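You operate a simulated robot arm through the tools that you are given. There is no shell and no other tool. Be economical: measure what you need, move in short steps, check, and stop when the job is done.

You run a simulated two-armed robot. Do the job below in one go: nothing can be reset, and whatever is moved stays where it is left.

Task
Take the green sanding block and leave it on the shelf 4 of the grey shelf unit. Stack the banded rock piece that says "2" from the top of the glue bench on top of the banded rock piece labelled "5". Take the brown sanding block on the top of the glue bench and put it away on the shelf of the microscope bench. Take the small orange tray with the smallest size on its label from the top of the glue bench and put it on the shelf of the microscope bench. Fetch the jar with a black lid and stand it on top of the flat topped grey rock piece. Any order will do. Set down upright: jar with a black lid.

It is judged by the outcome, as a careful person would: the job done as asked, and still so three seconds after it is handed in. It fails if anything else is knocked over, pushed out of place, dropped, spilled or broken. A push-on lid holds only when it is set on centred and level and pressed home; a screw cap is set on level and turned clockwise until tight.

Robot
Two 7-joint arms with two-finger parallel grippers on one trunk, on a base that drives. Base frame: it is fixed to the floor where the robot stands at the start and does not move with it; the origin is under the middle of the robot, x ahead of it, y to its left, z up. Units: m, degrees, N and s.
The left shoulder is at the start at [0.05, 0.165, 1.255], the right one opposite. With the tool pointing down near the work surface each hand reaches from about 0.16 to 0.68 m from the robot's upright axis, wherever it stands, measured 20 degrees to its own side. Places, roughly: banded rock piece [-1.75, 8, 1]; brown sanding block [-1.5, 7.75, 1]; flat topped grey rock piece [-1.5, 8, 1]; green sanding block [0.5, 0, 1]; jar with a black lid [-1, 8, 1]; shelf 4 of the grey shelf unit [0.6, 0.3, 1.3]; shelf of the microscope bench [-3.5, 7.8, 0.4]; small orange tray [-1.25, 8.25, 1]. Payload 3.91 kg a hand.
The tool frame of a hand sits at the grasp point between the pads (the TCP): z along the fingers, y along the line on which they close. The tips reach 0.03 m beyond it. Largest opening 0.11 m; finger width 0.02, thickness 0.01; the body of the gripper, 0.048 by 0.112 m, starts 0.055 m behind the TCP.
Orientation is that of the tool frame in the base frame, as [roll, pitch, yaw] about the fixed x, y, z axes, in that order (R = Rz(yaw) Ry(pitch) Rx(roll)). With the fingers straight down and closing along the base's y, the tool's x points along the base's -x, its y along +y and its z along -z.

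Tools
- The arms move only by the tool play_rows. It takes "left_moves", "right_moves" or both (then of equal length, played together; a hand with none holds still); each is one flat list of numbers, 7 for each row, row after row: the turn, a rotation vector about the base's x, y, z in degrees, then the shift along the base's x, y, z in m, then the finger opening in m, from 0 to 0.11. In form: [ax, ay, az, dx, dy, dz, gripper, ax, ay, az, dx, dy, dz, gripper, ...]. A call has 1 to 8 rows; each row is the pose to reach, as a shift and turn from the pose commanded when the call began. Rows are played at 5 a second. More than 0.05 m and 8.6 degrees between two rows, or a gripper value outside its range, and nothing of the call is played. A pose out of reach is approached as far as the arm can. The call stops where the force on the tool passes 40 N (or 10 N more than at its start, if that is more) or the arm is blocked; 0.2 s more then pass. Each finger travels about 0.045 m/s and halts on what it meets, pressing with about 30 N; the grip force reading is that of the motor and also rises with nothing between the fingers. The clock runs only during rows and for 0.2 s after the last one: add rows that repeat a pose to give the fingers time. It gives the time, the measured TCP pose, the force on the tool (base axes), the opening and the grip force at its end, in the units of the frame above (readings bear some noise), with the torque about the TCP (base axes, N m) and any sound that the robot's microphone picked up, and new pictures: "show" is both (left out), scene, wrist or none (wrist: the cameras of the hands that moved).
- Cameras (640 x 400 px; columns grow to the right, rows downward): "scene" is now at [0.117, 0.0051, 1.4308]; the picture's right is [0.04, -1.00, 0.00], its down [-0.51, -0.02, -0.86] and it looks along [0.86, 0.04, -0.51] (base axes); focal length 255 px, centre (320, 200). "left" rides on the left gripper at [0.072, -0.017, -0.103] in its tool frame; the picture's right is [0.23, 0.97, 0.00], its down [-0.76, 0.18, -0.62] and it looks along [-0.61, 0.14, 0.78] (tool axes); focal length 222 px, centre (320, 200). "right" rides on the right gripper at [0.072, 0.017, -0.103] in its tool frame; the picture's right is [-0.23, 0.97, 0.00], its down [-0.76, -0.18, -0.62] and it looks along [-0.61, -0.14, 0.78] (tool axes); focal length 222 px, centre (320, 200). There is no depth. A picture from a camera that has moved, and an enlarged one, comes with that camera's place and axes in the base frame and with its lens.
- move_column(by): slides the trunk up (or, below 0, down) by that many m; the arms and the scene camera ride with it, the base frame stays. It gives what a move gives, with no picture.
- base_move(legs): drives the robot by 1 to 6 legs, each [ahead, left, turn to the left] in m, m and degrees, along the robot's own axes; the way and the turn of a leg run together, so that a leg with both is an arc; at most 1.5 m and 180 degrees a leg. The arms and the cameras ride along, it lands a little off, and it stops where it bumps. It gives what a move gives, and a new picture of the scene camera.
- pan_tilt(pan, tilt): turns the head with the scene camera to pan (to the left, within 80 degrees either way) and tilt (down, from -29 to 69), counted from straight ahead of the robot. It gives what a move gives, and a new picture of the scene camera.
- close_up(camera, box): a new picture of the part [left, top, right, bottom] of that camera's present view, enlarged. The clock stands still meanwhile.
- close_job(): hands the job in; it is judged then, once.

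Work in short steps. Places have to be worked out from the pictures, the camera data and where the tool is seen: move nearer, look again, correct. Check each grasp and each placing, and mend what went wrong. You have 165 turns and 260 pictures in all, those below and enlarged ones among them. Open the grippers and draw the arms clear of the work before you hand the job in, unless the task says otherwise; then end with one line.

The tools are called after "Request:" as name(argument=value, ...) on one line, values as JSON. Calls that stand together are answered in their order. play_rows: Moves the arms, as the interface text tells. Its arguments: {"type":"object","properties":{"left_moves":{"type":"array","items":{"type":"number"}},"right_moves":{"type":"array","items":{"type":"number"}},"show":{"type":"string","enum":["both","scene","wrist","none"]}},"required":[]} The other tools are called the same way: move_column (by) slides the trunk up or down; base_move (legs) drives the base; pan_tilt (pan, tilt) turns the head that bears the scene camera; close_up (camera, box) takes an enlarged picture of a part of a camera's view; close_job () hands the job in.

At the start:

```text
t: 0.0
left_tool_pos: [0.323, 0.3537, 1.0006]
left_ee_rot: [-180.0, 0.1, -179.8]
left_wrist_force: [-0.1, -0.3, -0.2]
left_moment: [0.01, -0.01, -0.02]
left_finger_gap: 0.1101
left_gripper_force: 0.0
right_tool_pos: [0.3516, -0.0145, 1.1507]
right_ee_rot: [-180.0, 0.1, 179.9]
right_wrist_force: [-0.2, -0.3, -0.7]
right_moment: [-0.02, -0.03, 0.01]
right_finger_gap: 0.1099
right_gripper_force: 0.1
trunk travel left (down, up): [-0.475, 0.028]
robot x, y, heading: [0.0031, -0.0065, 0.1]
head pan, tilt: [2.6, 30.8]
```

scene: 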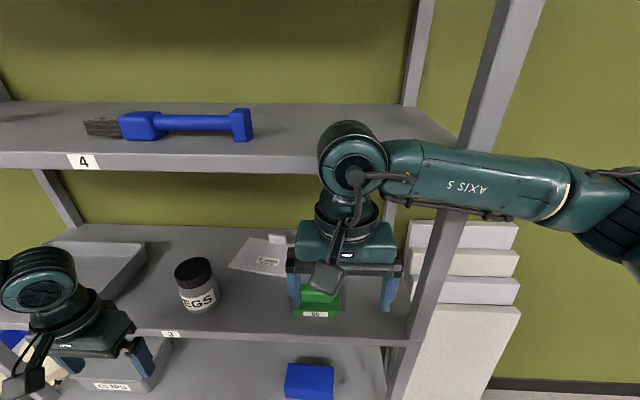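
right: 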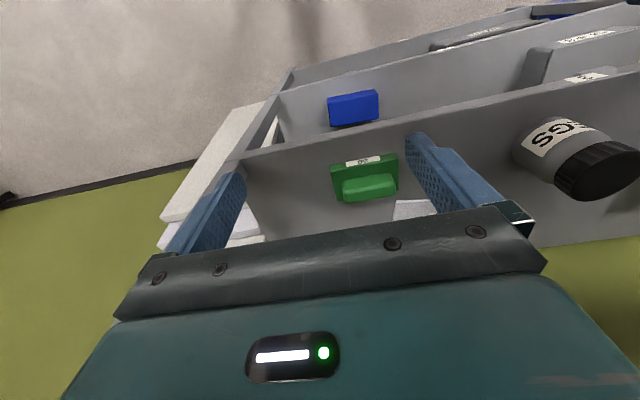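
left: 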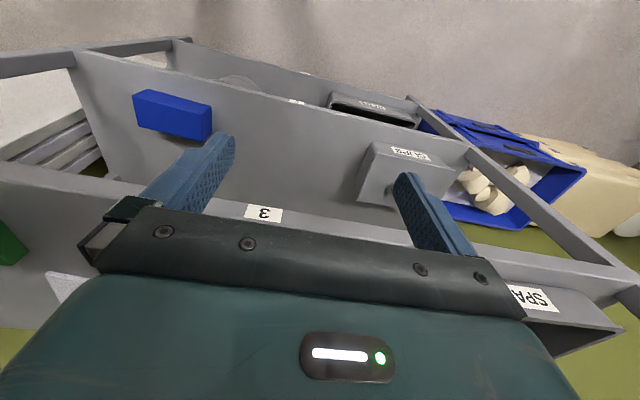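

I'll look closer at the green block and the shelf edges first.

Request:
close_up(camera="right", box=[240, 80, 480, 230])

Request:
close_up(camera="scene", box=[160, 220, 480, 400])

```text
2.67 times, centred on (360, 155) of right
camera zoom: at [0.2795, 0.0018, 1.2535], right [0.23, 0.97, 0.0], down [0.76, -0.18, 0.62], along [0.61, -0.14, -0.78], focal length 592 px, centre (213, 320)
```

zoom: 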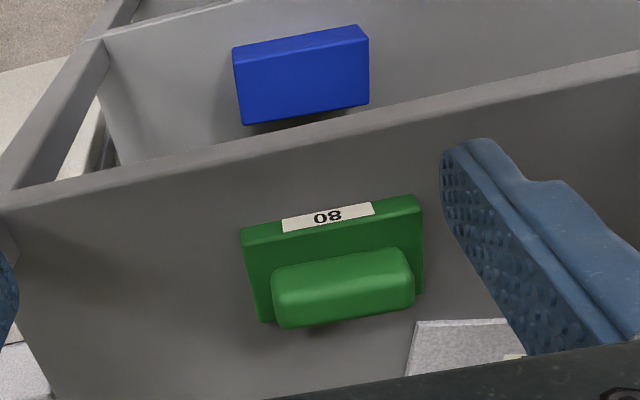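

```text
2.00 times, centred on (320, 310) of scene
camera zoom: at [0.117, 0.0051, 1.4308], right [0.04, -1.0, 0.0], down [-0.51, -0.02, -0.86], along [0.86, 0.04, -0.51], focal length 510 px, centre (320, -20)
```

zoom: 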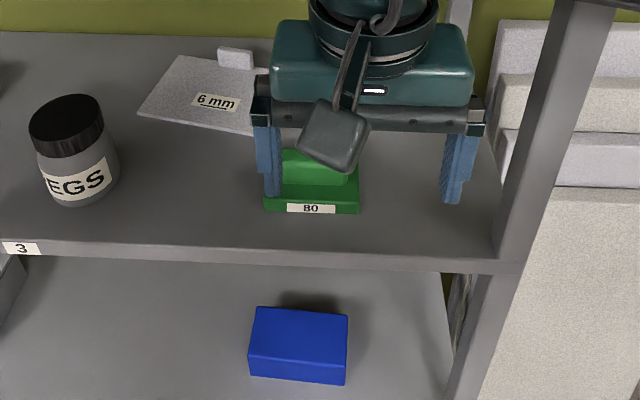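

The block is at roughly x 0.44–0.50, y centre 0.026, shelf 3 top ≈0.965, shelf 4 top ≈1.324 with its front edge at x≈0.407. I tilt the right hand 30° forward and go to a pre-grasp.

Request:
play_rows(right_moves=[0, -7.5, 0, 0, 0.01, -0.015, 0.11, 0, -15, 0, 0.02, 0.02, -0.03, 0.11, 0, -22.5, 0, 0.05, 0.03, -0.045, 0.11, 0, -30, 0, 0.075, 0.0415, -0.062, 0.11, 0, -30, 0, 0.075, 0.0415, -0.062, 0.11])

```text
t: 1.2
left_tool_pos: [0.323, 0.3543, 0.9998]
left_ee_rot: [-180.0, 0.1, -180.0]
left_wrist_force: [0.2, -0.1, -0.2]
left_moment: [0.03, 0.01, -0.01]
left_finger_gap: 0.1103
left_gripper_force: 0.0
right_tool_pos: [0.427, 0.0268, 1.0913]
right_ee_rot: [180.0, 30.1, 180.0]
right_wrist_force: [-0.8, -0.5, -0.3]
right_moment: [0.02, 0.02, -0.01]
right_finger_gap: 0.1104
right_gripper_force: 0.0
trunk travel left (down, up): [-0.475, 0.028]
robot x, y, heading: [0.004, -0.0018, -0.2]
head pan, tilt: [2.6, 30.8]
camera scene: at [0.1169, 0.0049, 1.4308], right [0.04, -1.0, 0.0], down [-0.51, -0.02, -0.86], along [0.86, 0.04, -0.51], focal length 255 px, centre (320, 200)
camera right: at [0.3126, 0.0421, 1.1441], right [0.2, 0.97, 0.11], down [0.35, -0.18, 0.92], along [0.92, -0.14, -0.37], focal length 222 px, centre (320, 200)
```

scene: 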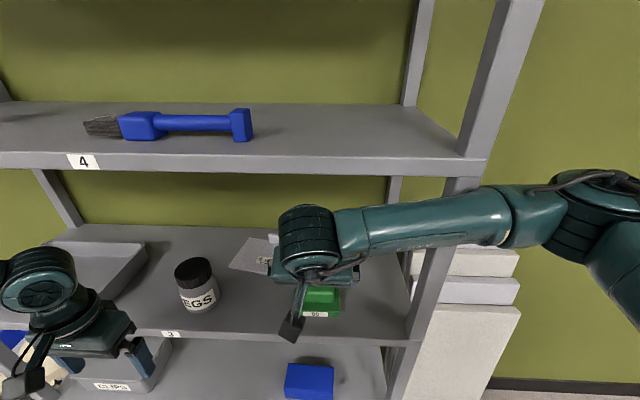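
right: 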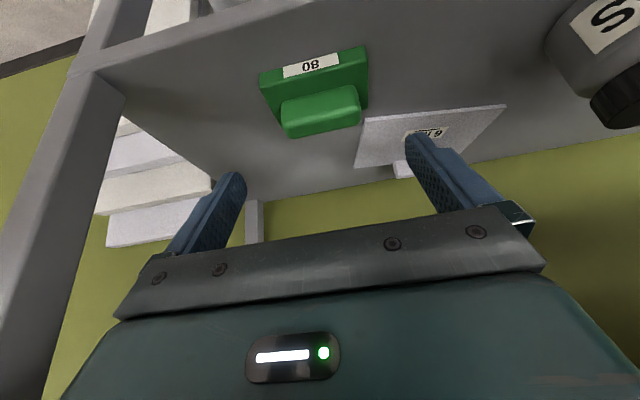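

Hand is lined up with the grip; estimates hold. Advance along the tool axis and close on the grip.

Request:
play_rows(right_moves=[0, 0, 0, 0.02, 0.002, -0.036, 0.11, 0, 0, 0, 0.041, 0.002, -0.072, 0.11, 0, 0, 0, 0.041, 0.002, -0.072, 0.08, 0, 0, 0, 0.041, 0.002, -0.072, 0.06, 0, 0, 0, 0.041, 0.002, -0.072, 0.04, 0, 0, 0, 0.041, 0.002, -0.072, 0.04])

```text
t: 2.6
left_tool_pos: [0.3208, 0.3544, 1.0015]
left_ee_rot: [-180.0, 0.2, -179.8]
left_wrist_force: [0.1, 0.0, -0.1]
left_moment: [0.0, 0.04, -0.01]
left_finger_gap: 0.1101
left_gripper_force: 0.1
right_tool_pos: [0.4656, 0.0301, 1.0184]
right_ee_rot: [-180.0, 30.3, 179.9]
right_wrist_force: [0.8, 0.1, 0.4]
right_moment: [-0.05, -0.12, 0.0]
right_finger_gap: 0.0742
right_gripper_force: 30.2
trunk travel left (down, up): [-0.475, 0.028]
robot x, y, heading: [-0.0004, -0.0013, -0.0]
head pan, tilt: [2.6, 30.8]
camera scene: at [0.1133, 0.0052, 1.4312], right [0.04, -1.0, 0.0], down [-0.51, -0.02, -0.86], along [0.86, 0.04, -0.51], focal length 255 px, centre (320, 200)
camera right: at [0.3508, 0.0458, 1.0715], right [0.2, 0.97, 0.11], down [0.34, -0.18, 0.92], along [0.92, -0.14, -0.37], focal length 222 px, centre (320, 200)
```

scene: 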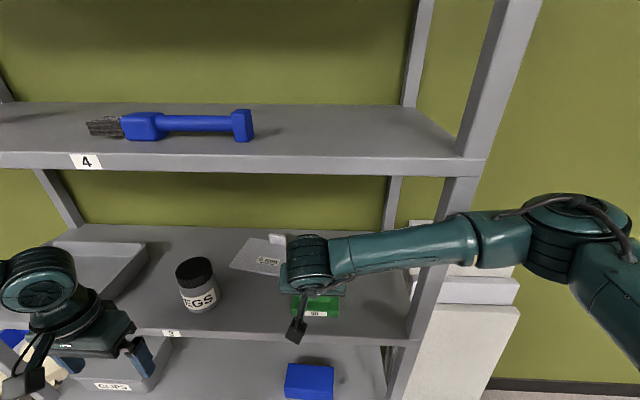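
right: 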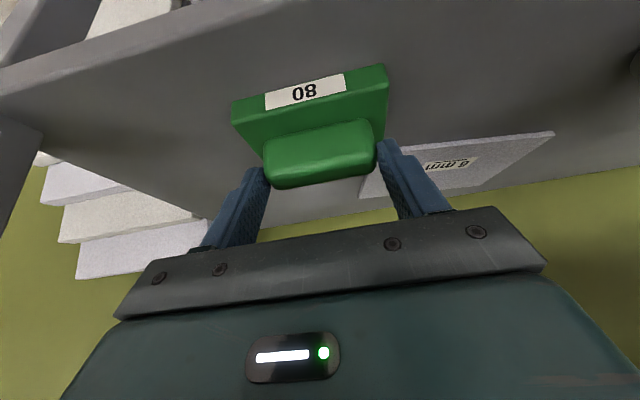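

Gripped at 0.074 on the grip. Lift slightly, draw straight back out of the shelf, then shift right.

Request:
play_rows(right_moves=[0, 0, 0, 0, 0, 0.03, 0.04, 0, 0, 0, -0.045, 0, 0.035, 0.04, 0, 0, 0, -0.09, -0.01, 0.035, 0.04, 0, 0, 0, -0.13, -0.03, 0.035, 0.04, 0, 0, 0, -0.14, -0.06, 0.06, 0.04, 0, 0, 0, -0.14, -0.075, 0.1, 0.04, 0, 0, 0, -0.14, -0.075, 0.145, 0.04, 0, 0, 0, -0.14, -0.075, 0.19, 0.04])

```text
t: 4.4
left_tool_pos: [0.3219, 0.3538, 1.0006]
left_ee_rot: [-180.0, 0.0, -179.9]
left_wrist_force: [0.9, -0.2, -0.7]
left_moment: [0.03, 0.04, -0.03]
left_finger_gap: 0.1101
left_gripper_force: 0.1
right_tool_pos: [0.3289, -0.0475, 1.2069]
right_ee_rot: [180.0, 30.0, -179.9]
right_wrist_force: [-0.1, -0.8, -0.8]
right_moment: [-0.03, 0.02, 0.01]
right_finger_gap: 0.0399
right_gripper_force: 0.0
trunk travel left (down, up): [-0.475, 0.028]
robot x, y, heading: [0.0012, 0.0001, 0.3]
head pan, tilt: [2.6, 30.8]
camera scene: at [0.1167, 0.005, 1.4308], right [0.04, -1.0, 0.0], down [-0.51, -0.02, -0.86], along [0.86, 0.04, -0.51], focal length 255 px, centre (320, 200)
camera right: at [0.2143, -0.0317, 1.2611], right [0.2, 0.97, 0.11], down [0.35, -0.18, 0.92], along [0.92, -0.14, -0.37], focal length 222 px, centre (320, 200)
```

scene: 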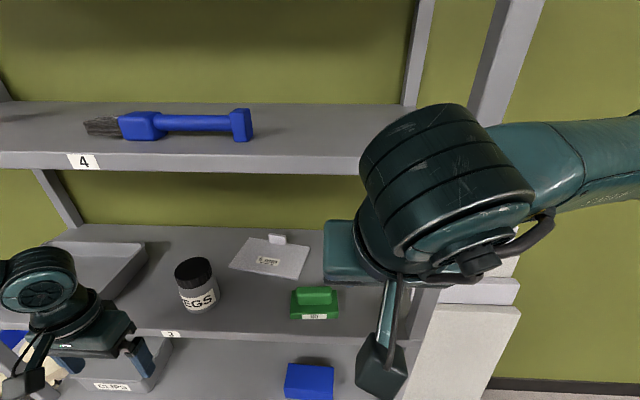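
right: 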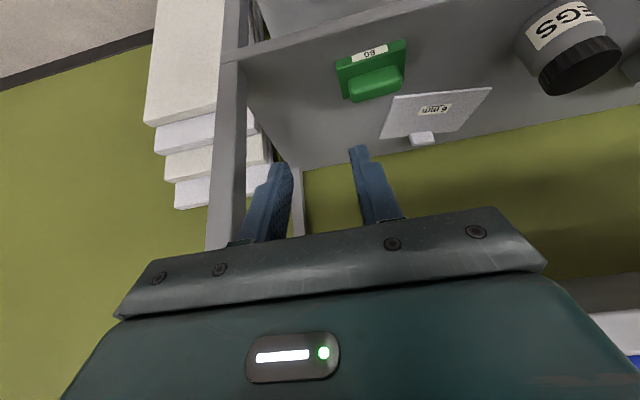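

The block slipped out and stayed in place; my grasp was too high. I look at it again to measure heights.

Request:
close_up(camera="scene", box=[270, 270, 366, 330])

Request:
close_up(camera="right", box=[320, 25, 448, 105])

```text
6.67 times, centred on (318, 300) of scene
camera zoom: at [0.1167, 0.005, 1.4308], right [0.04, -1.0, 0.0], down [-0.51, -0.02, -0.86], along [0.86, 0.04, -0.51], focal length 1702 px, centre (333, -467)
```

zoom: 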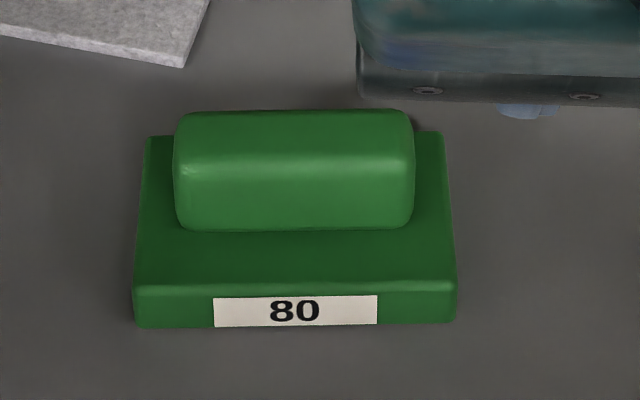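

```text
5.00 times, centred on (384, 65) of right
camera zoom: at [0.2143, -0.0317, 1.2611], right [0.2, 0.97, 0.11], down [0.35, -0.18, 0.92], along [0.92, -0.14, -0.37], focal length 1111 px, centre (0, 875)
```

zoom: 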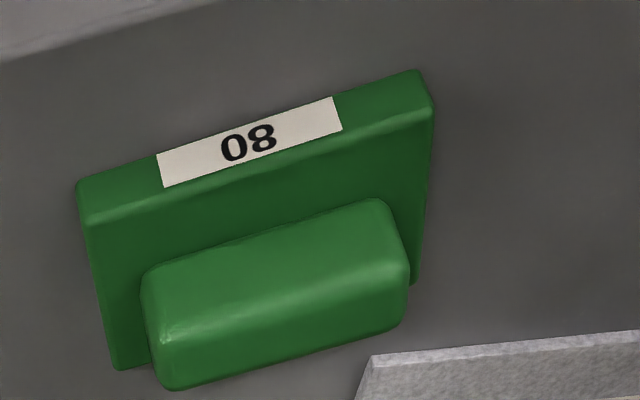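

The grip is low and rounded, so I need to go ~1–1.5 cm lower. I go back in with the fingers at 0.09 (between grip and plate width) to just above, and then feel for the plate.

Request:
play_rows(right_moves=[0, 0, 0, 0, 0, -0.045, 0.06, 0, 0, 0, 0, 0, -0.09, 0.09, 0, 0, 0, 0, 0.015, -0.13, 0.09, 0, 0, 0, 0.01, 0.045, -0.155, 0.09, 0, 0, 0, 0.05, 0.065, -0.155, 0.09, 0, 0, 0, 0.095, 0.074, -0.155, 0.09, 0, 0, 0, 0.141, 0.074, -0.16, 0.09, 0, 0, 0, 0.141, 0.074, -0.18, 0.09])

Request:
play_rows(right_moves=[0, 0, 0, 0, 0, -0.01, 0.09, 0, 0, 0, 0, 0, -0.015, 0.09, 0, 0, 0, 0, 0, -0.015, 0.09])

```text
t: 6.2
left_tool_pos: [0.3193, 0.354, 1.0011]
left_ee_rot: [180.0, 0.2, -179.9]
left_wrist_force: [-0.7, -0.5, 0.1]
left_moment: [0.0, 0.0, -0.05]
left_finger_gap: 0.1099
left_gripper_force: 0.1
right_tool_pos: [0.4636, 0.0283, 1.0252]
right_ee_rot: [-180.0, 30.3, -179.9]
right_wrist_force: [-1.1, 0.3, -0.2]
right_moment: [0.03, 0.0, -0.01]
right_finger_gap: 0.09
right_gripper_force: 0.1
trunk travel left (down, up): [-0.475, 0.028]
robot x, y, heading: [-0.0014, -0.0013, 0.1]
head pan, tilt: [2.6, 30.8]
camera scene: at [0.1135, 0.0051, 1.4313], right [0.04, -1.0, 0.0], down [-0.51, -0.02, -0.86], along [0.86, 0.04, -0.51], focal length 255 px, centre (320, 200)
camera right: at [0.3506, 0.0439, 1.0792], right [0.19, 0.97, 0.12], down [0.34, -0.18, 0.92], along [0.92, -0.14, -0.37], focal length 222 px, centre (320, 200)
```

scene: 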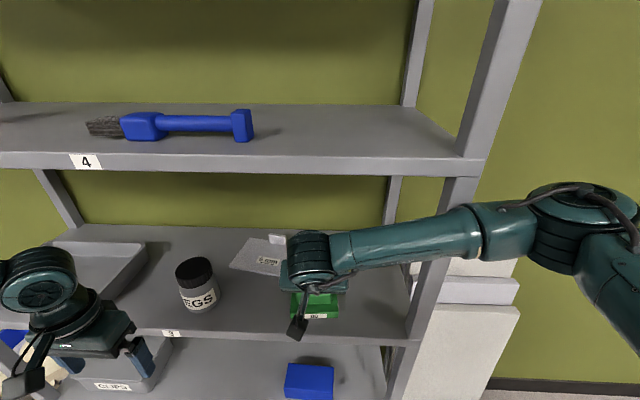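
right: 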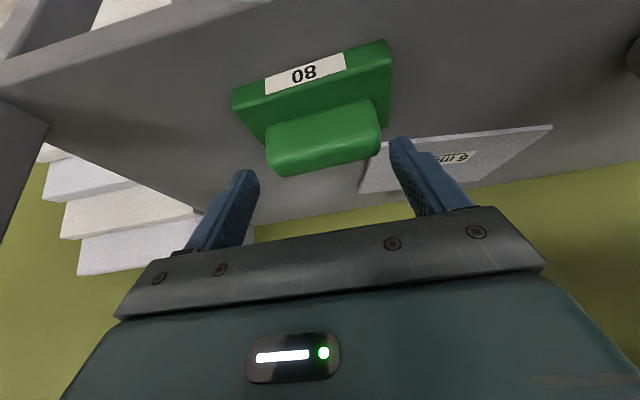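

```text
t: 7.0
left_tool_pos: [0.3207, 0.3549, 1.0012]
left_ee_rot: [-180.0, 0.1, -179.9]
left_wrist_force: [-0.3, 0.2, -0.1]
left_moment: [0.01, -0.01, 0.0]
left_finger_gap: 0.1099
left_gripper_force: 0.1
right_tool_pos: [0.4657, 0.0274, 1.0115]
right_ee_rot: [180.0, 30.2, -179.9]
right_wrist_force: [-0.7, -0.3, 0.2]
right_moment: [-0.02, 0.02, 0.02]
right_finger_gap: 0.0898
right_gripper_force: 0.1
trunk travel left (down, up): [-0.475, 0.028]
robot x, y, heading: [0.0003, 0.0043, 0.1]
head pan, tilt: [2.6, 30.8]
camera scene: at [0.113, 0.0048, 1.4312], right [0.04, -1.0, 0.0], down [-0.51, -0.02, -0.86], along [0.86, 0.04, -0.51], focal length 255 px, centre (320, 200)
camera right: at [0.351, 0.0435, 1.0648], right [0.2, 0.97, 0.11], down [0.34, -0.18, 0.92], along [0.92, -0.14, -0.37], focal length 222 px, centre (320, 200)
```

scene: 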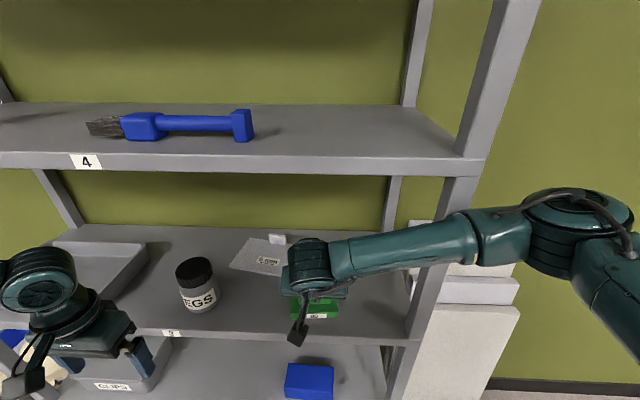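
right: 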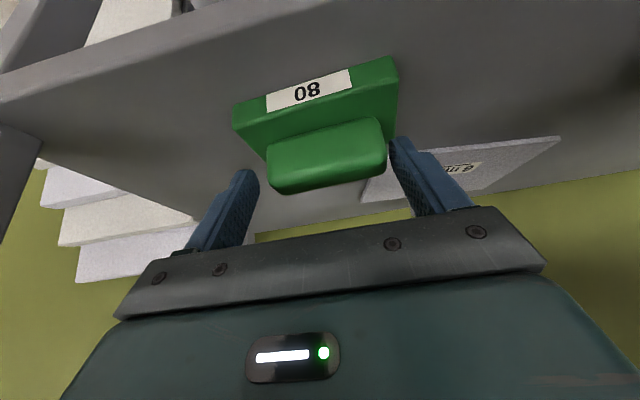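

Still free of contact; the grip seems about 1 cm lower than I assumed. Continue down in small steps.

Request:
play_rows(right_moves=[0, 0, 0, 0, 0.001, -0.005, 0.09, 0, 0, 0, 0.001, 0.001, -0.01, 0.09, 0, 0, 0, 0.001, 0.001, -0.013, 0.09, 0, 0, 0, 0.001, 0.001, -0.013, 0.09], show="wrist")

```text
t: 8.0
left_tool_pos: [0.319, 0.3538, 1.0032]
left_ee_rot: [180.0, 0.4, -179.9]
left_wrist_force: [0.2, -0.5, 0.1]
left_moment: [0.0, -0.02, -0.01]
left_finger_gap: 0.1101
left_gripper_force: 0.0
right_tool_pos: [0.4668, 0.0284, 0.9999]
right_ee_rot: [179.8, 30.5, 180.0]
right_wrist_force: [-3.8, -2.7, 13.9]
right_moment: [-0.3, 0.02, -0.07]
right_finger_gap: 0.0901
right_gripper_force: 0.1
trunk travel left (down, up): [-0.475, 0.028]
robot x, y, heading: [0.0005, -0.0002, -0.0]
head pan, tilt: [2.6, 30.8]
camera right: at [0.3523, 0.045, 1.0532], right [0.2, 0.97, 0.12], down [0.34, -0.18, 0.92], along [0.92, -0.14, -0.37], focal length 222 px, centre (320, 200)
```

right: 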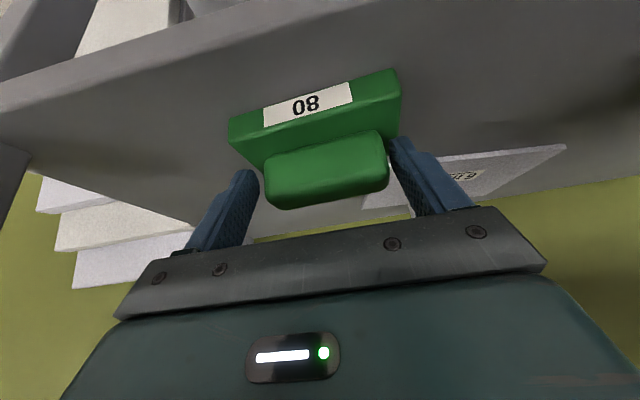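

Contact with the plate (14 N up). Ease up 2 mm and close on the grip, then test-lift.

Request:
play_rows(right_moves=[0, 0, 0, 0, 0, 0.003, 0.09, 0, 0, 0, 0, 0, 0.003, 0.07, 0, 0, 0, 0, 0, 0.003, 0.055, 0, 0, 0, 0, 0, 0.003, 0.05, 0, 0, 0, 0, 0, 0.003, 0.05, 0, 0, 0, 0, 0, 0.015, 0.05, 0, 0, 0, 0, 0, 0.03, 0.05, 0, 0, 0, 0, 0, 0.03, 0.05], show="wrist")

```text
t: 9.8
left_tool_pos: [0.3207, 0.3544, 1.002]
left_ee_rot: [-179.9, 0.2, -179.9]
left_wrist_force: [-0.9, -0.5, 0.1]
left_moment: [-0.03, 0.01, 0.01]
left_finger_gap: 0.11
left_gripper_force: 0.0
right_tool_pos: [0.4663, 0.0281, 1.0298]
right_ee_rot: [179.9, 30.2, 180.0]
right_wrist_force: [0.0, 0.1, -0.8]
right_moment: [-0.01, 0.02, 0.0]
right_finger_gap: 0.0755
right_gripper_force: 29.7
trunk travel left (down, up): [-0.475, 0.028]
robot x, y, heading: [0.0019, -0.0014, 0.0]
head pan, tilt: [2.6, 30.8]
camera right: at [0.3512, 0.0435, 1.0826], right [0.2, 0.97, 0.11], down [0.35, -0.18, 0.92], along [0.92, -0.14, -0.37], focal length 222 px, centre (320, 200)
```

right: 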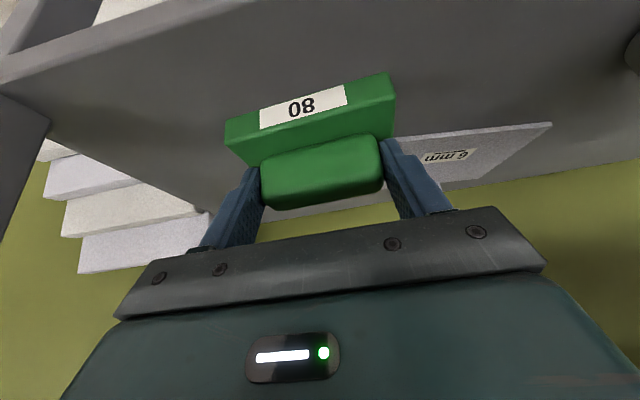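

Block is held. Draw back out and raise to above shelf 4.

Request:
play_rows(right_moves=[0, 0, 0, -0.045, 0, 0.005, 0.05, 0, 0, 0, -0.09, -0.01, 0.005, 0.05, 0, 0, 0, -0.13, -0.03, 0.005, 0.05, 0, 0, 0, -0.14, -0.06, 0.035, 0.05, 0, 0, 0, -0.14, -0.08, 0.08, 0.05, 0, 0, 0, -0.14, -0.08, 0.125, 0.05, 0, 0, 0, -0.14, -0.08, 0.17, 0.05, 0, 0, 0, -0.14, -0.08, 0.215, 0.05], show="scene")

Request:
play_rows(right_moves=[0, 0, 0, 0, 0, 0.045, 0.05, 0, 0, 0, 0, 0, 0.09, 0.05, 0, 0, 0, 0, 0, 0.135, 0.05, 0, 0, 0, 0, 0, 0.16, 0.05, 0, 0, 0, 0, 0, 0.16, 0.05])

```text
t: 11.6
left_tool_pos: [0.3232, 0.3545, 0.999]
left_ee_rot: [-179.9, 0.0, -179.9]
left_wrist_force: [0.6, 0.3, 0.5]
left_moment: [-0.01, 0.0, 0.01]
left_finger_gap: 0.11
left_gripper_force: 0.0
right_tool_pos: [0.3304, -0.0522, 1.2408]
right_ee_rot: [-179.9, 30.0, -179.9]
right_wrist_force: [0.5, 0.4, -1.4]
right_moment: [0.0, 0.03, 0.02]
right_finger_gap: 0.0754
right_gripper_force: 29.8
trunk travel left (down, up): [-0.475, 0.028]
robot x, y, heading: [-0.0011, -0.0009, 0.1]
head pan, tilt: [2.6, 30.8]
camera scene: at [0.1168, 0.0053, 1.4308], right [0.04, -1.0, 0.0], down [-0.51, -0.02, -0.86], along [0.86, 0.04, -0.51], focal length 255 px, centre (320, 200)
```

scene: 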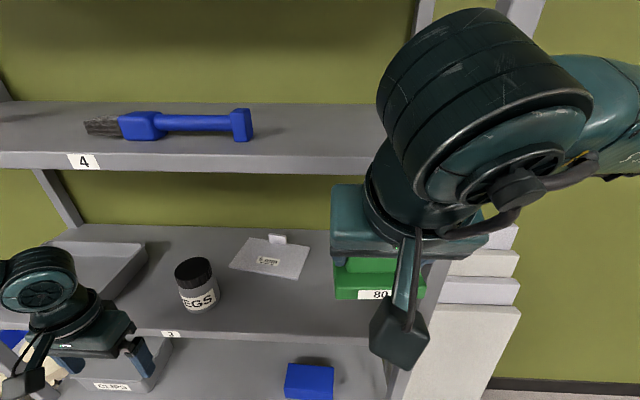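

```text
t: 12.8
left_tool_pos: [0.3216, 0.3545, 0.9987]
left_ee_rot: [180.0, 0.0, -179.8]
left_wrist_force: [0.1, 0.0, -1.1]
left_moment: [0.02, 0.01, -0.02]
left_finger_gap: 0.1101
left_gripper_force: 0.2
right_tool_pos: [0.3277, -0.0502, 1.4041]
right_ee_rot: [-180.0, 29.9, -179.9]
right_wrist_force: [0.4, -0.1, -1.2]
right_moment: [0.0, 0.03, -0.01]
right_finger_gap: 0.0753
right_gripper_force: 30.0
trunk travel left (down, up): [-0.475, 0.028]
robot x, y, heading: [0.003, -0.003, 0.1]
head pan, tilt: [2.6, 30.8]
camera scene: at [0.1172, 0.0051, 1.4308], right [0.04, -1.0, 0.0], down [-0.51, -0.02, -0.86], along [0.86, 0.04, -0.51], focal length 255 px, centre (320, 200)
camera right: at [0.2133, -0.0346, 1.4564], right [0.2, 0.97, 0.11], down [0.35, -0.18, 0.92], along [0.92, -0.14, -0.37], focal length 222 px, centre (320, 200)
```

scene: 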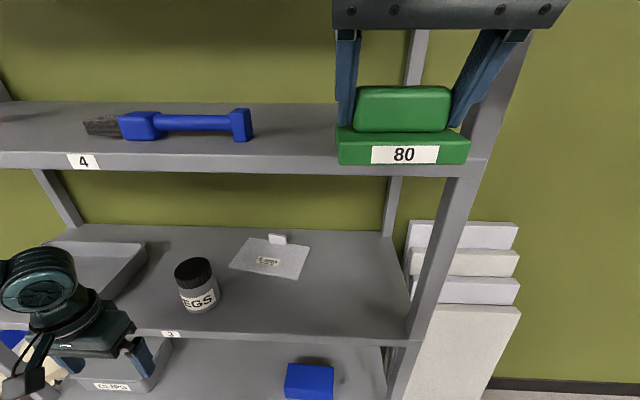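
right: 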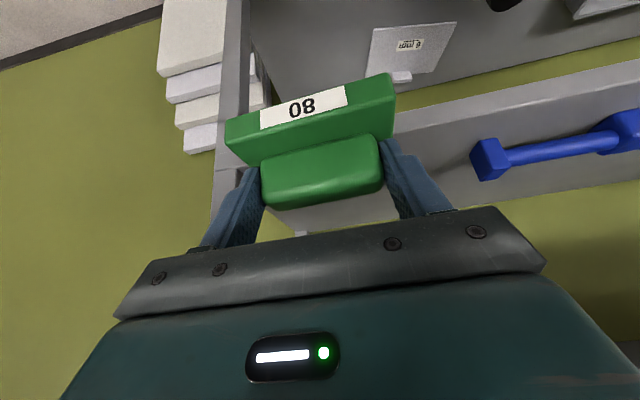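

Block bottom ≈1.353, shelf 4 top ≈1.32. Move forward 0.17 over the shelf, then lower in small steps.

Request:
play_rows(right_moves=[0, 0, 0, 0.045, 0.01, 0, 0.05, 0, 0, 0, 0.09, 0.015, 0, 0.05, 0, 0, 0, 0.135, 0.015, 0, 0.05, 0, 0, 0, 0.17, 0.015, 0, 0.05, 0, 0, 0, 0.17, 0.015, -0.012, 0.05, 0, 0, 0, 0.17, 0.015, -0.02, 0.05, 0, 0, 0, 0.17, 0.015, -0.02, 0.05])

```text
t: 14.4
left_tool_pos: [0.3236, 0.3545, 0.9998]
left_ee_rot: [179.9, 0.0, -179.9]
left_wrist_force: [-0.2, -0.2, 0.7]
left_moment: [0.01, 0.0, 0.0]
left_finger_gap: 0.1099
left_gripper_force: 0.1
right_tool_pos: [0.5021, -0.0372, 1.3812]
right_ee_rot: [-180.0, 29.9, 179.8]
right_wrist_force: [-0.2, -0.7, -1.3]
right_moment: [0.0, 0.02, 0.01]
right_finger_gap: 0.0755
right_gripper_force: 29.8
trunk travel left (down, up): [-0.475, 0.028]
robot x, y, heading: [0.0029, -0.0025, 0.0]
head pan, tilt: [2.6, 30.8]
camera scene: at [0.1179, 0.0052, 1.4307], right [0.04, -1.0, 0.0], down [-0.51, -0.02, -0.86], along [0.86, 0.04, -0.51], focal length 255 px, centre (320, 200)
camera right: at [0.3871, -0.021, 1.4355], right [0.2, 0.97, 0.11], down [0.35, -0.18, 0.92], along [0.92, -0.14, -0.38], focal length 222 px, centre (320, 200)
```

scene: 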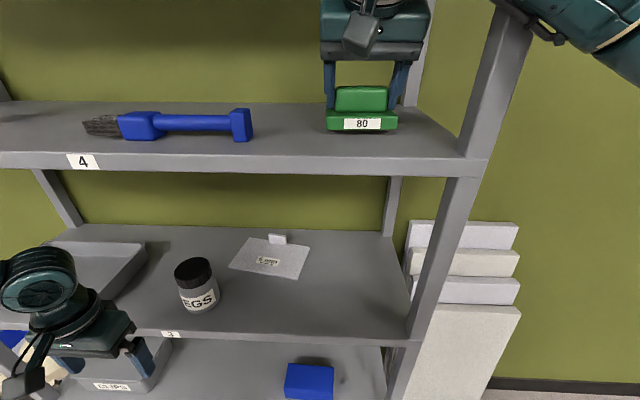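
right: 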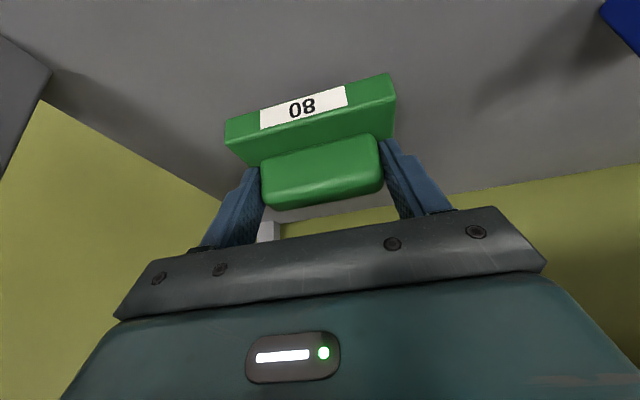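

Over the shelf, not in contact yet. Lower in 5 mm steps to contact.

Request:
play_rows(right_moves=[0, 0, 0, 0, 0, -0.004, 0.05, 0, 0, 0, 0, 0, -0.008, 0.05, 0, 0, 0, 0, 0, -0.012, 0.05, 0, 0, 0, 0, 0, -0.012, 0.05], show="none")

```text
t: 15.4
left_tool_pos: [0.3224, 0.3551, 0.9988]
left_ee_rot: [-180.0, 0.1, -179.9]
left_wrist_force: [0.0, -0.4, 0.8]
left_moment: [-0.02, 0.02, 0.01]
left_finger_gap: 0.11
left_gripper_force: 0.1
right_tool_pos: [0.4993, -0.0363, 1.3714]
right_ee_rot: [179.9, 30.0, 180.0]
right_wrist_force: [0.6, -1.0, 1.2]
right_moment: [0.09, 0.03, 0.02]
right_finger_gap: 0.0749
right_gripper_force: 29.9
trunk travel left (down, up): [-0.475, 0.028]
robot x, y, heading: [-0.0001, -0.0022, 0.2]
head pan, tilt: [2.6, 30.8]
```

Force just turned: first contact. 2 mm more, then release and back off.

Request:
play_rows(right_moves=[0, 0, 0, 0, 0, -0.003, 0.05, 0, 0, 0, 0, 0, -0.003, 0.05, 0, 0, 0, 0, 0, -0.002, 0.09, 0, 0, 0, 0, 0, -0.002, 0.092, 0, 0, 0, 0, 0, -0.001, 0.092, 0, 0, 0, -0.025, 0, 0.043, 0.092, 0, 0, 0, -0.05, 0, 0.086, 0.092, 0, 0, 0, -0.05, 0, 0.086, 0.092], show="scene")

```text
refused: row 6 steps farther than a row can; nothing moved
```

Request:
play_rows(right_moves=[0, 0, 0, 0, 0, -0.003, 0.05, 0, 0, 0, 0, 0, -0.003, 0.05, 0, 0, 0, 0, 0, -0.002, 0.09, 0, 0, 0, 0, 0, -0.002, 0.092, 0, 0, 0, 0, 0, -0.001, 0.092, 0, 0, 0, -0.02, 0, 0.036, 0.092, 0, 0, 0, -0.04, 0, 0.072, 0.092, 0, 0, 0, -0.04, 0, 0.072, 0.092], show="scene")

```text
t: 17.2
left_tool_pos: [0.3191, 0.3555, 1.0011]
left_ee_rot: [180.0, 0.3, -180.0]
left_wrist_force: [-0.7, 0.2, -0.9]
left_moment: [-0.01, 0.0, -0.01]
left_finger_gap: 0.1103
left_gripper_force: 0.0
right_tool_pos: [0.4568, -0.0379, 1.447]
right_ee_rot: [179.9, 30.3, -180.0]
right_wrist_force: [-0.5, -0.2, -0.5]
right_moment: [-0.02, -0.02, -0.01]
right_finger_gap: 0.092
right_gripper_force: 0.1
trunk travel left (down, up): [-0.475, 0.028]
robot x, y, heading: [-0.0023, -0.0041, 0.1]
head pan, tilt: [2.6, 30.8]
camera scene: at [0.1142, 0.0055, 1.4317], right [0.04, -1.0, 0.0], down [-0.51, -0.02, -0.86], along [0.86, 0.04, -0.51], focal length 255 px, centre (320, 200)
```

scene: 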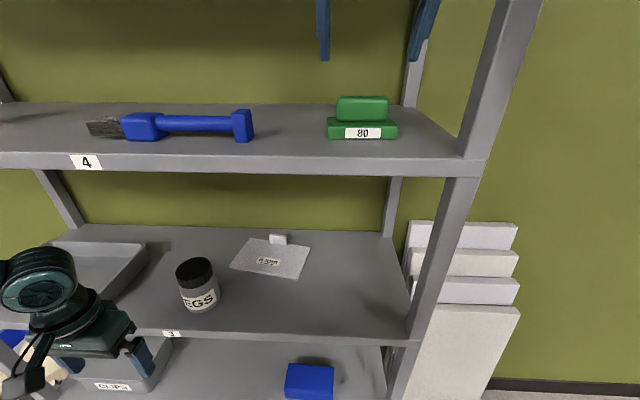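

Green block is on shelf 4. Retract the right arm, then back the base off.

Request:
play_rows(right_moves=[0, 0, 0, -0.045, -0.01, 0, 0.09, 0, 0, 0, -0.09, -0.03, 0, 0.09, 0, 0, 0, -0.12, -0.06, -0.02, 0.09], show="none")

Request:
base_move(legs=[[-0.6, 0, 0]])

Request:
pan_tilt(pan=78, tilt=12)

```text
t: 18.0
left_tool_pos: [0.3225, 0.3525, 1.0002]
left_ee_rot: [179.9, -0.1, -179.9]
left_wrist_force: [-0.2, 0.5, 0.6]
left_moment: [-0.02, 0.02, 0.0]
left_finger_gap: 0.1102
left_gripper_force: 0.0
right_tool_pos: [0.3392, -0.0948, 1.4223]
right_ee_rot: [180.0, 30.0, 180.0]
right_wrist_force: [-0.3, -0.4, -0.1]
right_moment: [0.04, 0.01, 0.01]
right_finger_gap: 0.0896
right_gripper_force: 0.1
trunk travel left (down, up): [-0.475, 0.028]
robot x, y, heading: [-0.0027, -0.0005, 0.1]
head pan, tilt: [2.6, 30.8]
```

```text
t: 21.4
left_tool_pos: [-0.2753, 0.354, 1.0004]
left_ee_rot: [180.0, 0.0, -179.9]
left_wrist_force: [-0.8, 0.0, -0.6]
left_moment: [0.0, 0.01, -0.02]
left_finger_gap: 0.1102
left_gripper_force: 0.0
right_tool_pos: [-0.2575, -0.0933, 1.4227]
right_ee_rot: [-180.0, 30.0, 180.0]
right_wrist_force: [-0.3, -0.1, 0.5]
right_moment: [0.01, -0.04, -0.01]
right_finger_gap: 0.0901
right_gripper_force: 0.1
trunk travel left (down, up): [-0.475, 0.028]
robot x, y, heading: [-0.5953, -0.0016, -0.0]
head pan, tilt: [2.6, 30.8]
camera scene: at [-0.4802, 0.0051, 1.4308], right [0.04, -1.0, 0.0], down [-0.51, -0.02, -0.86], along [0.86, 0.04, -0.51], focal length 255 px, centre (320, 200)
```

scene: 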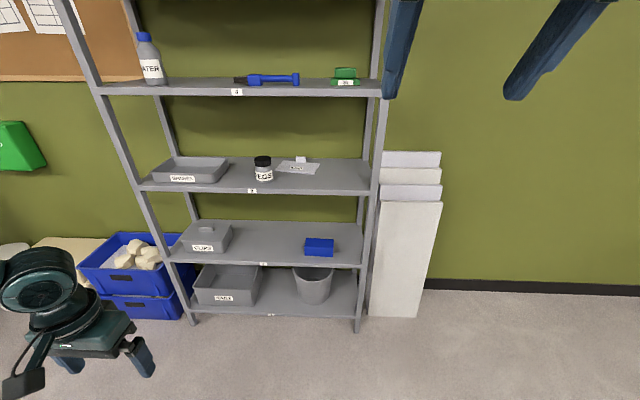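

```text
t: 22.9
left_tool_pos: [-0.2741, 0.3542, 1.0006]
left_ee_rot: [179.9, 0.0, -179.9]
left_wrist_force: [-0.4, -0.3, -0.9]
left_moment: [0.0, 0.02, 0.03]
left_finger_gap: 0.11
left_gripper_force: 0.0
right_tool_pos: [-0.2574, -0.0946, 1.4225]
right_ee_rot: [180.0, 30.1, 180.0]
right_wrist_force: [0.6, 0.2, 0.0]
right_moment: [0.02, 0.01, 0.01]
right_finger_gap: 0.0899
right_gripper_force: 0.1
trunk travel left (down, up): [-0.475, 0.028]
robot x, y, heading: [-0.5948, 0.0026, 0.0]
head pan, tilt: [78.0, 12.0]
camera scene: at [-0.5504, 0.0922, 1.4611], right [0.98, -0.21, 0.0], down [-0.04, -0.2, -0.98], along [0.2, 0.96, -0.21], focal length 255 px, centre (320, 200)
```

scene: 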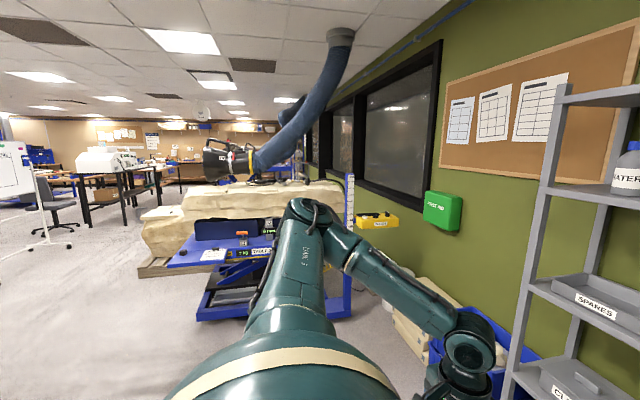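

Free space lies to the left of the rock lift table. I turn left 90° and tuck the right arm, then look ahead.

Request:
play_rows(right_moves=[0, 7.5, 0, -0.01, -0.03, -0.045, 0.09, 0, 15, 0, -0.01, -0.06, -0.09, 0.09, 0, 22.5, 0, -0.01, -0.1, -0.13, 0.09, 0, 30, 0, -0.01, -0.13, -0.17, 0.09, 0, 30, 0, -0.01, -0.16, -0.21, 0.09, 0, 30, 0, -0.01, -0.2, -0.23, 0.09], show="none")

Request:
base_move(legs=[[-0.3, 0, 0], [0, 0, 90]])

Request:
pan_tilt(pan=0, tilt=15)

```text
refused: row 1 steps farther than a row can; nothing moved
```

```text
t: 28.7
left_tool_pos: [-1.2481, 0.325, 1.0003]
left_ee_rot: [180.0, -0.1, -90.4]
left_wrist_force: [-0.4, 0.5, -0.7]
left_moment: [-0.04, -0.02, 0.02]
left_finger_gap: 0.1101
left_gripper_force: 0.0
right_tool_pos: [-0.7991, 0.3383, 1.4222]
right_ee_rot: [-180.0, 30.0, -90.5]
right_wrist_force: [0.0, -0.2, 0.3]
right_moment: [-0.02, 0.01, -0.03]
right_finger_gap: 0.0901
right_gripper_force: 0.1
trunk travel left (down, up): [-0.475, 0.028]
robot x, y, heading: [-0.8983, -0.0017, 90.0]
head pan, tilt: [78.0, 12.0]
camera scene: at [-0.9902, 0.0505, 1.4611], right [0.22, 0.98, 0.0], down [0.2, -0.04, -0.98], along [-0.95, 0.21, -0.21], focal length 255 px, centre (320, 200)
```

scene: 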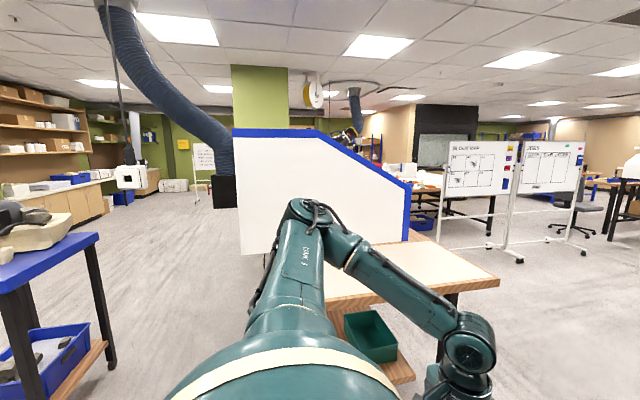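

```text
t: 30.2
left_tool_pos: [-1.2486, 0.3247, 1.0004]
left_ee_rot: [-180.0, 0.0, -90.4]
left_wrist_force: [0.3, -0.3, -0.6]
left_moment: [0.03, -0.03, 0.0]
left_finger_gap: 0.1102
left_gripper_force: 0.1
right_tool_pos: [-0.8, 0.3395, 1.4215]
right_ee_rot: [179.9, 30.0, -90.4]
right_wrist_force: [0.4, -0.4, -0.4]
right_moment: [0.01, 0.0, -0.03]
right_finger_gap: 0.0901
right_gripper_force: 0.1
trunk travel left (down, up): [-0.475, 0.028]
robot x, y, heading: [-0.8995, -0.0007, 89.4]
head pan, tilt: [0.0, 15.0]
camera scene: at [-0.8983, 0.1237, 1.4563], right [1.0, -0.01, 0.0], down [0.0, -0.26, -0.97], along [0.01, 0.97, -0.26], focal length 255 px, centre (320, 200)
```

scene: 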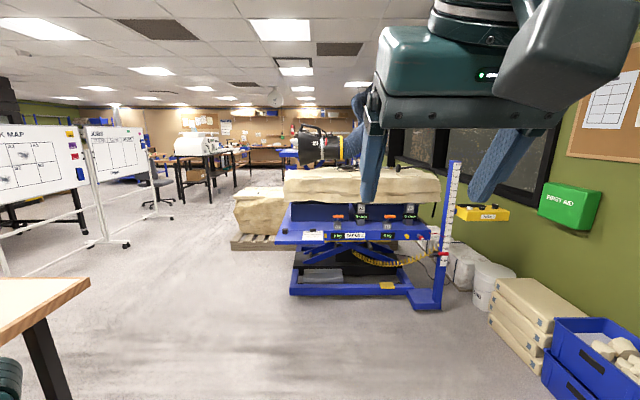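

Corridor runs between the whiteboards and the rock pallet around x≈-2.75. First tuck the right hand down and level.

Request:
play_rows(right_moves=[-7.5, 0, 0, 0.02, 0, -0.035, 0.09, -15, 0, 0, 0.04, 0, -0.07, 0.09, -22.5, 0, 0, 0.06, -0.01, -0.105, 0.09, -30, 0, 0, 0.08, -0.02, -0.14, 0.09, -30, 0, 0, 0.1, -0.02, -0.18, 0.09, -30, 0, 0, 0.12, -0.02, -0.22, 0.09, -30, 0, 0, 0.12, -0.02, -0.26, 0.09], show="none")

Request:
base_move(legs=[[1.1, 0.4, 0]])

```text
t: 31.8
left_tool_pos: [-1.2485, 0.3243, 1.0004]
left_ee_rot: [-180.0, 0.0, -90.4]
left_wrist_force: [-0.5, -0.1, -0.3]
left_moment: [0.0, 0.0, 0.03]
left_finger_gap: 0.1101
left_gripper_force: 0.1
right_tool_pos: [-0.6836, 0.3178, 1.1626]
right_ee_rot: [-179.8, -0.1, -90.4]
right_wrist_force: [-0.8, 1.1, 0.2]
right_moment: [0.02, 0.0, -0.02]
right_finger_gap: 0.0899
right_gripper_force: 0.1
trunk travel left (down, up): [-0.475, 0.028]
robot x, y, heading: [-0.897, 0.0007, 89.4]
head pan, tilt: [0.0, 15.0]
```

```text
t: 37.8
left_tool_pos: [-1.6375, 1.433, 1.0006]
left_ee_rot: [-179.9, 0.0, -89.9]
left_wrist_force: [0.5, -0.1, 0.0]
left_moment: [0.0, 0.02, -0.02]
left_finger_gap: 0.11
left_gripper_force: 0.0
right_tool_pos: [-1.0725, 1.4301, 1.1629]
right_ee_rot: [-179.7, -0.1, -89.9]
right_wrist_force: [-0.3, -0.1, -0.9]
right_moment: [0.03, 0.0, -0.01]
right_finger_gap: 0.09
right_gripper_force: 0.0
trunk travel left (down, up): [-0.475, 0.028]
robot x, y, heading: [-1.2841, 1.1126, 90.0]
head pan, tilt: [0.0, 15.0]
camera scene: at [-1.2866, 1.2344, 1.4562], right [1.0, 0.0, 0.0], down [0.0, -0.26, -0.97], along [0.0, 0.97, -0.26], focal length 255 px, centre (320, 200)
```

scene: 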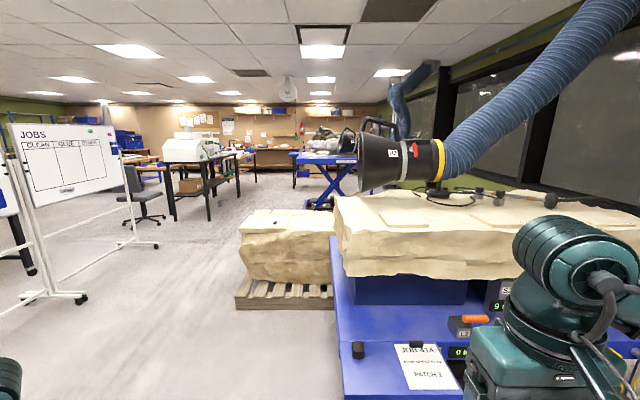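

Corridor is x −3.4…−2.05 at y 3–4.4. Drive diagonally to its middle, then forward.

Request:
base_move(legs=[[0.25, 0.3, 0], [1.0, 1.15, 0], [1.4, 0, 0]])

```text
refused: leg 2 is longer than a leg can be; nothing moved
```

Request:
base_move(legs=[[0.25, 0.3, 0], [0.5, 0.58, 0], [0.5, 0.57, 0], [1.4, 0, 0]])

```text
t: 58.1
left_tool_pos: [-3.0693, 4.1114, 0.9998]
left_ee_rot: [-180.0, 0.0, -91.2]
left_wrist_force: [0.1, 0.8, 1.0]
left_moment: [0.01, 0.0, -0.01]
left_finger_gap: 0.11
left_gripper_force: 0.2
right_tool_pos: [-2.5036, 4.0969, 1.1637]
right_ee_rot: [-179.8, -0.1, -91.2]
right_wrist_force: [0.4, -0.1, -0.6]
right_moment: [0.0, 0.01, -0.01]
right_finger_gap: 0.0901
right_gripper_force: 0.1
trunk travel left (down, up): [-0.475, 0.028]
robot x, y, heading: [-2.7203, 3.7825, 88.8]
head pan, tilt: [0.0, 15.0]
camera scene: at [-2.7219, 3.9054, 1.4562], right [1.0, -0.02, 0.0], down [-0.01, -0.26, -0.97], along [0.02, 0.97, -0.26], focal length 255 px, centre (320, 200)
```

scene: 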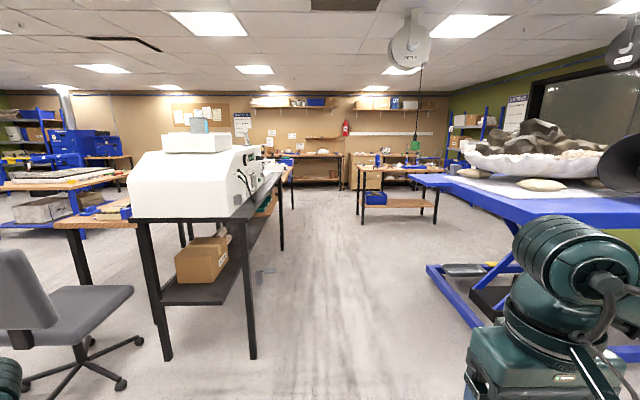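

Glue bench seems to be the wood-topped bench ahead right. Drive forward to about (-2.35, 6.1) and look.

Request:
base_move(legs=[[1.2, -0.2, 0], [1.1, -0.1, 0]])

Request:
pan_tilt(pan=-30, tilt=25)

Request:
pan_tilt(pan=35, tilt=25)

```text
t: 69.5
left_tool_pos: [-2.6724, 6.4032, 0.9996]
left_ee_rot: [180.0, -0.1, -92.5]
left_wrist_force: [0.1, 0.0, -0.4]
left_moment: [0.05, 0.01, -0.02]
left_finger_gap: 0.1101
left_gripper_force: 0.0
right_tool_pos: [-2.1083, 6.3738, 1.1628]
right_ee_rot: [-179.8, 0.0, -92.6]
right_wrist_force: [0.8, 0.4, 0.5]
right_moment: [0.0, -0.01, -0.03]
right_finger_gap: 0.0898
right_gripper_force: 0.1
trunk travel left (down, up): [-0.475, 0.028]
robot x, y, heading: [-2.3347, 6.0647, 87.5]
head pan, tilt: [0.0, 15.0]
camera scene: at [-2.3304, 6.1884, 1.4562], right [1.0, -0.05, 0.0], down [-0.01, -0.26, -0.97], along [0.04, 0.96, -0.26], focal length 255 px, centre (320, 200)
```

scene: 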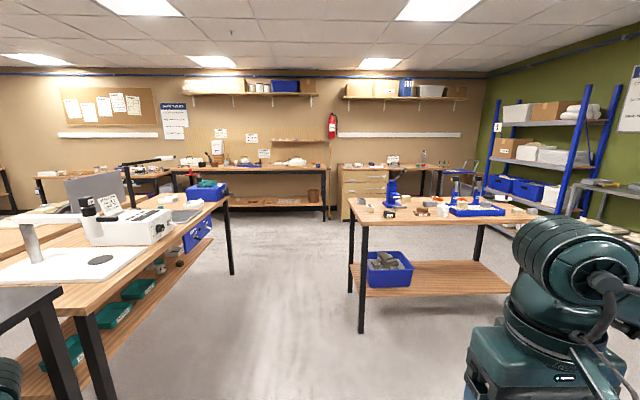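

```text
t: 70.4
left_tool_pos: [-2.6731, 6.4035, 1.0]
left_ee_rot: [179.9, 0.0, -92.6]
left_wrist_force: [-0.1, -0.3, 0.4]
left_moment: [0.01, 0.02, 0.01]
left_finger_gap: 0.1102
left_gripper_force: 0.1
right_tool_pos: [-2.1078, 6.3747, 1.1635]
right_ee_rot: [-179.8, 0.1, -92.5]
right_wrist_force: [0.2, 0.6, -0.2]
right_moment: [0.01, 0.0, 0.0]
right_finger_gap: 0.0901
right_gripper_force: 0.1
trunk travel left (down, up): [-0.475, 0.028]
robot x, y, heading: [-2.3321, 6.063, 87.2]
head pan, tilt: [-30.0, 25.0]
camera scene: at [-2.2851, 6.1725, 1.44], right [0.84, -0.54, 0.0], down [-0.23, -0.36, -0.91], along [0.49, 0.76, -0.42], focal length 255 px, centre (320, 200)
```

scene: 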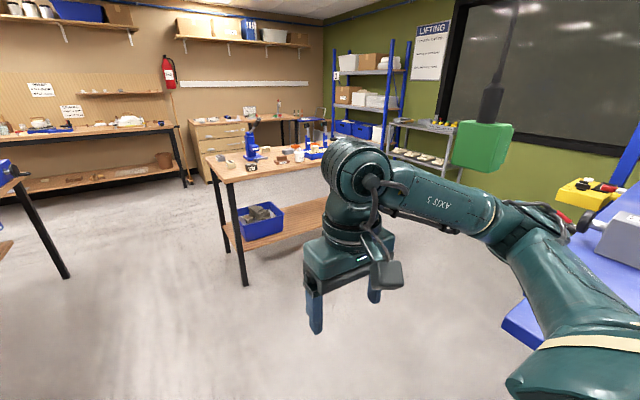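

```text
t: 71.8
left_tool_pos: [-2.6728, 6.4042, 1.0011]
left_ee_rot: [-180.0, 0.0, -92.6]
left_wrist_force: [-0.8, -0.5, 0.3]
left_moment: [0.02, 0.01, -0.02]
left_finger_gap: 0.1102
left_gripper_force: 0.1
right_tool_pos: [-2.1071, 6.3739, 1.1621]
right_ee_rot: [-179.9, 0.0, -92.6]
right_wrist_force: [0.0, 0.7, -0.3]
right_moment: [0.01, 0.0, -0.01]
right_finger_gap: 0.0899
right_gripper_force: 0.1
trunk travel left (down, up): [-0.475, 0.028]
robot x, y, heading: [-2.3356, 6.0663, 87.4]
head pan, tilt: [35.0, 25.0]
camera scene: at [-2.384, 6.1728, 1.44], right [0.85, 0.53, 0.0], down [0.23, -0.36, -0.91], along [-0.48, 0.77, -0.42], focal length 255 px, centre (320, 200)
```

scene: 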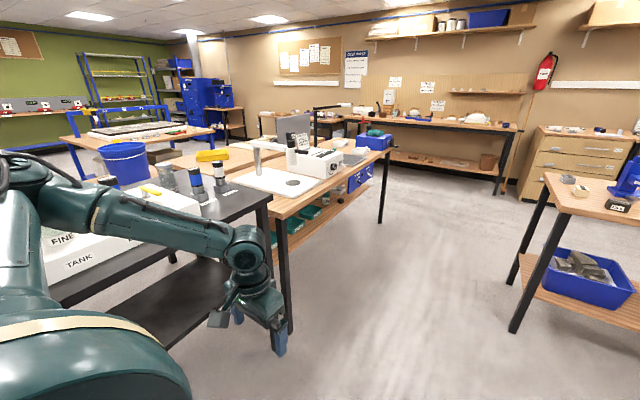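

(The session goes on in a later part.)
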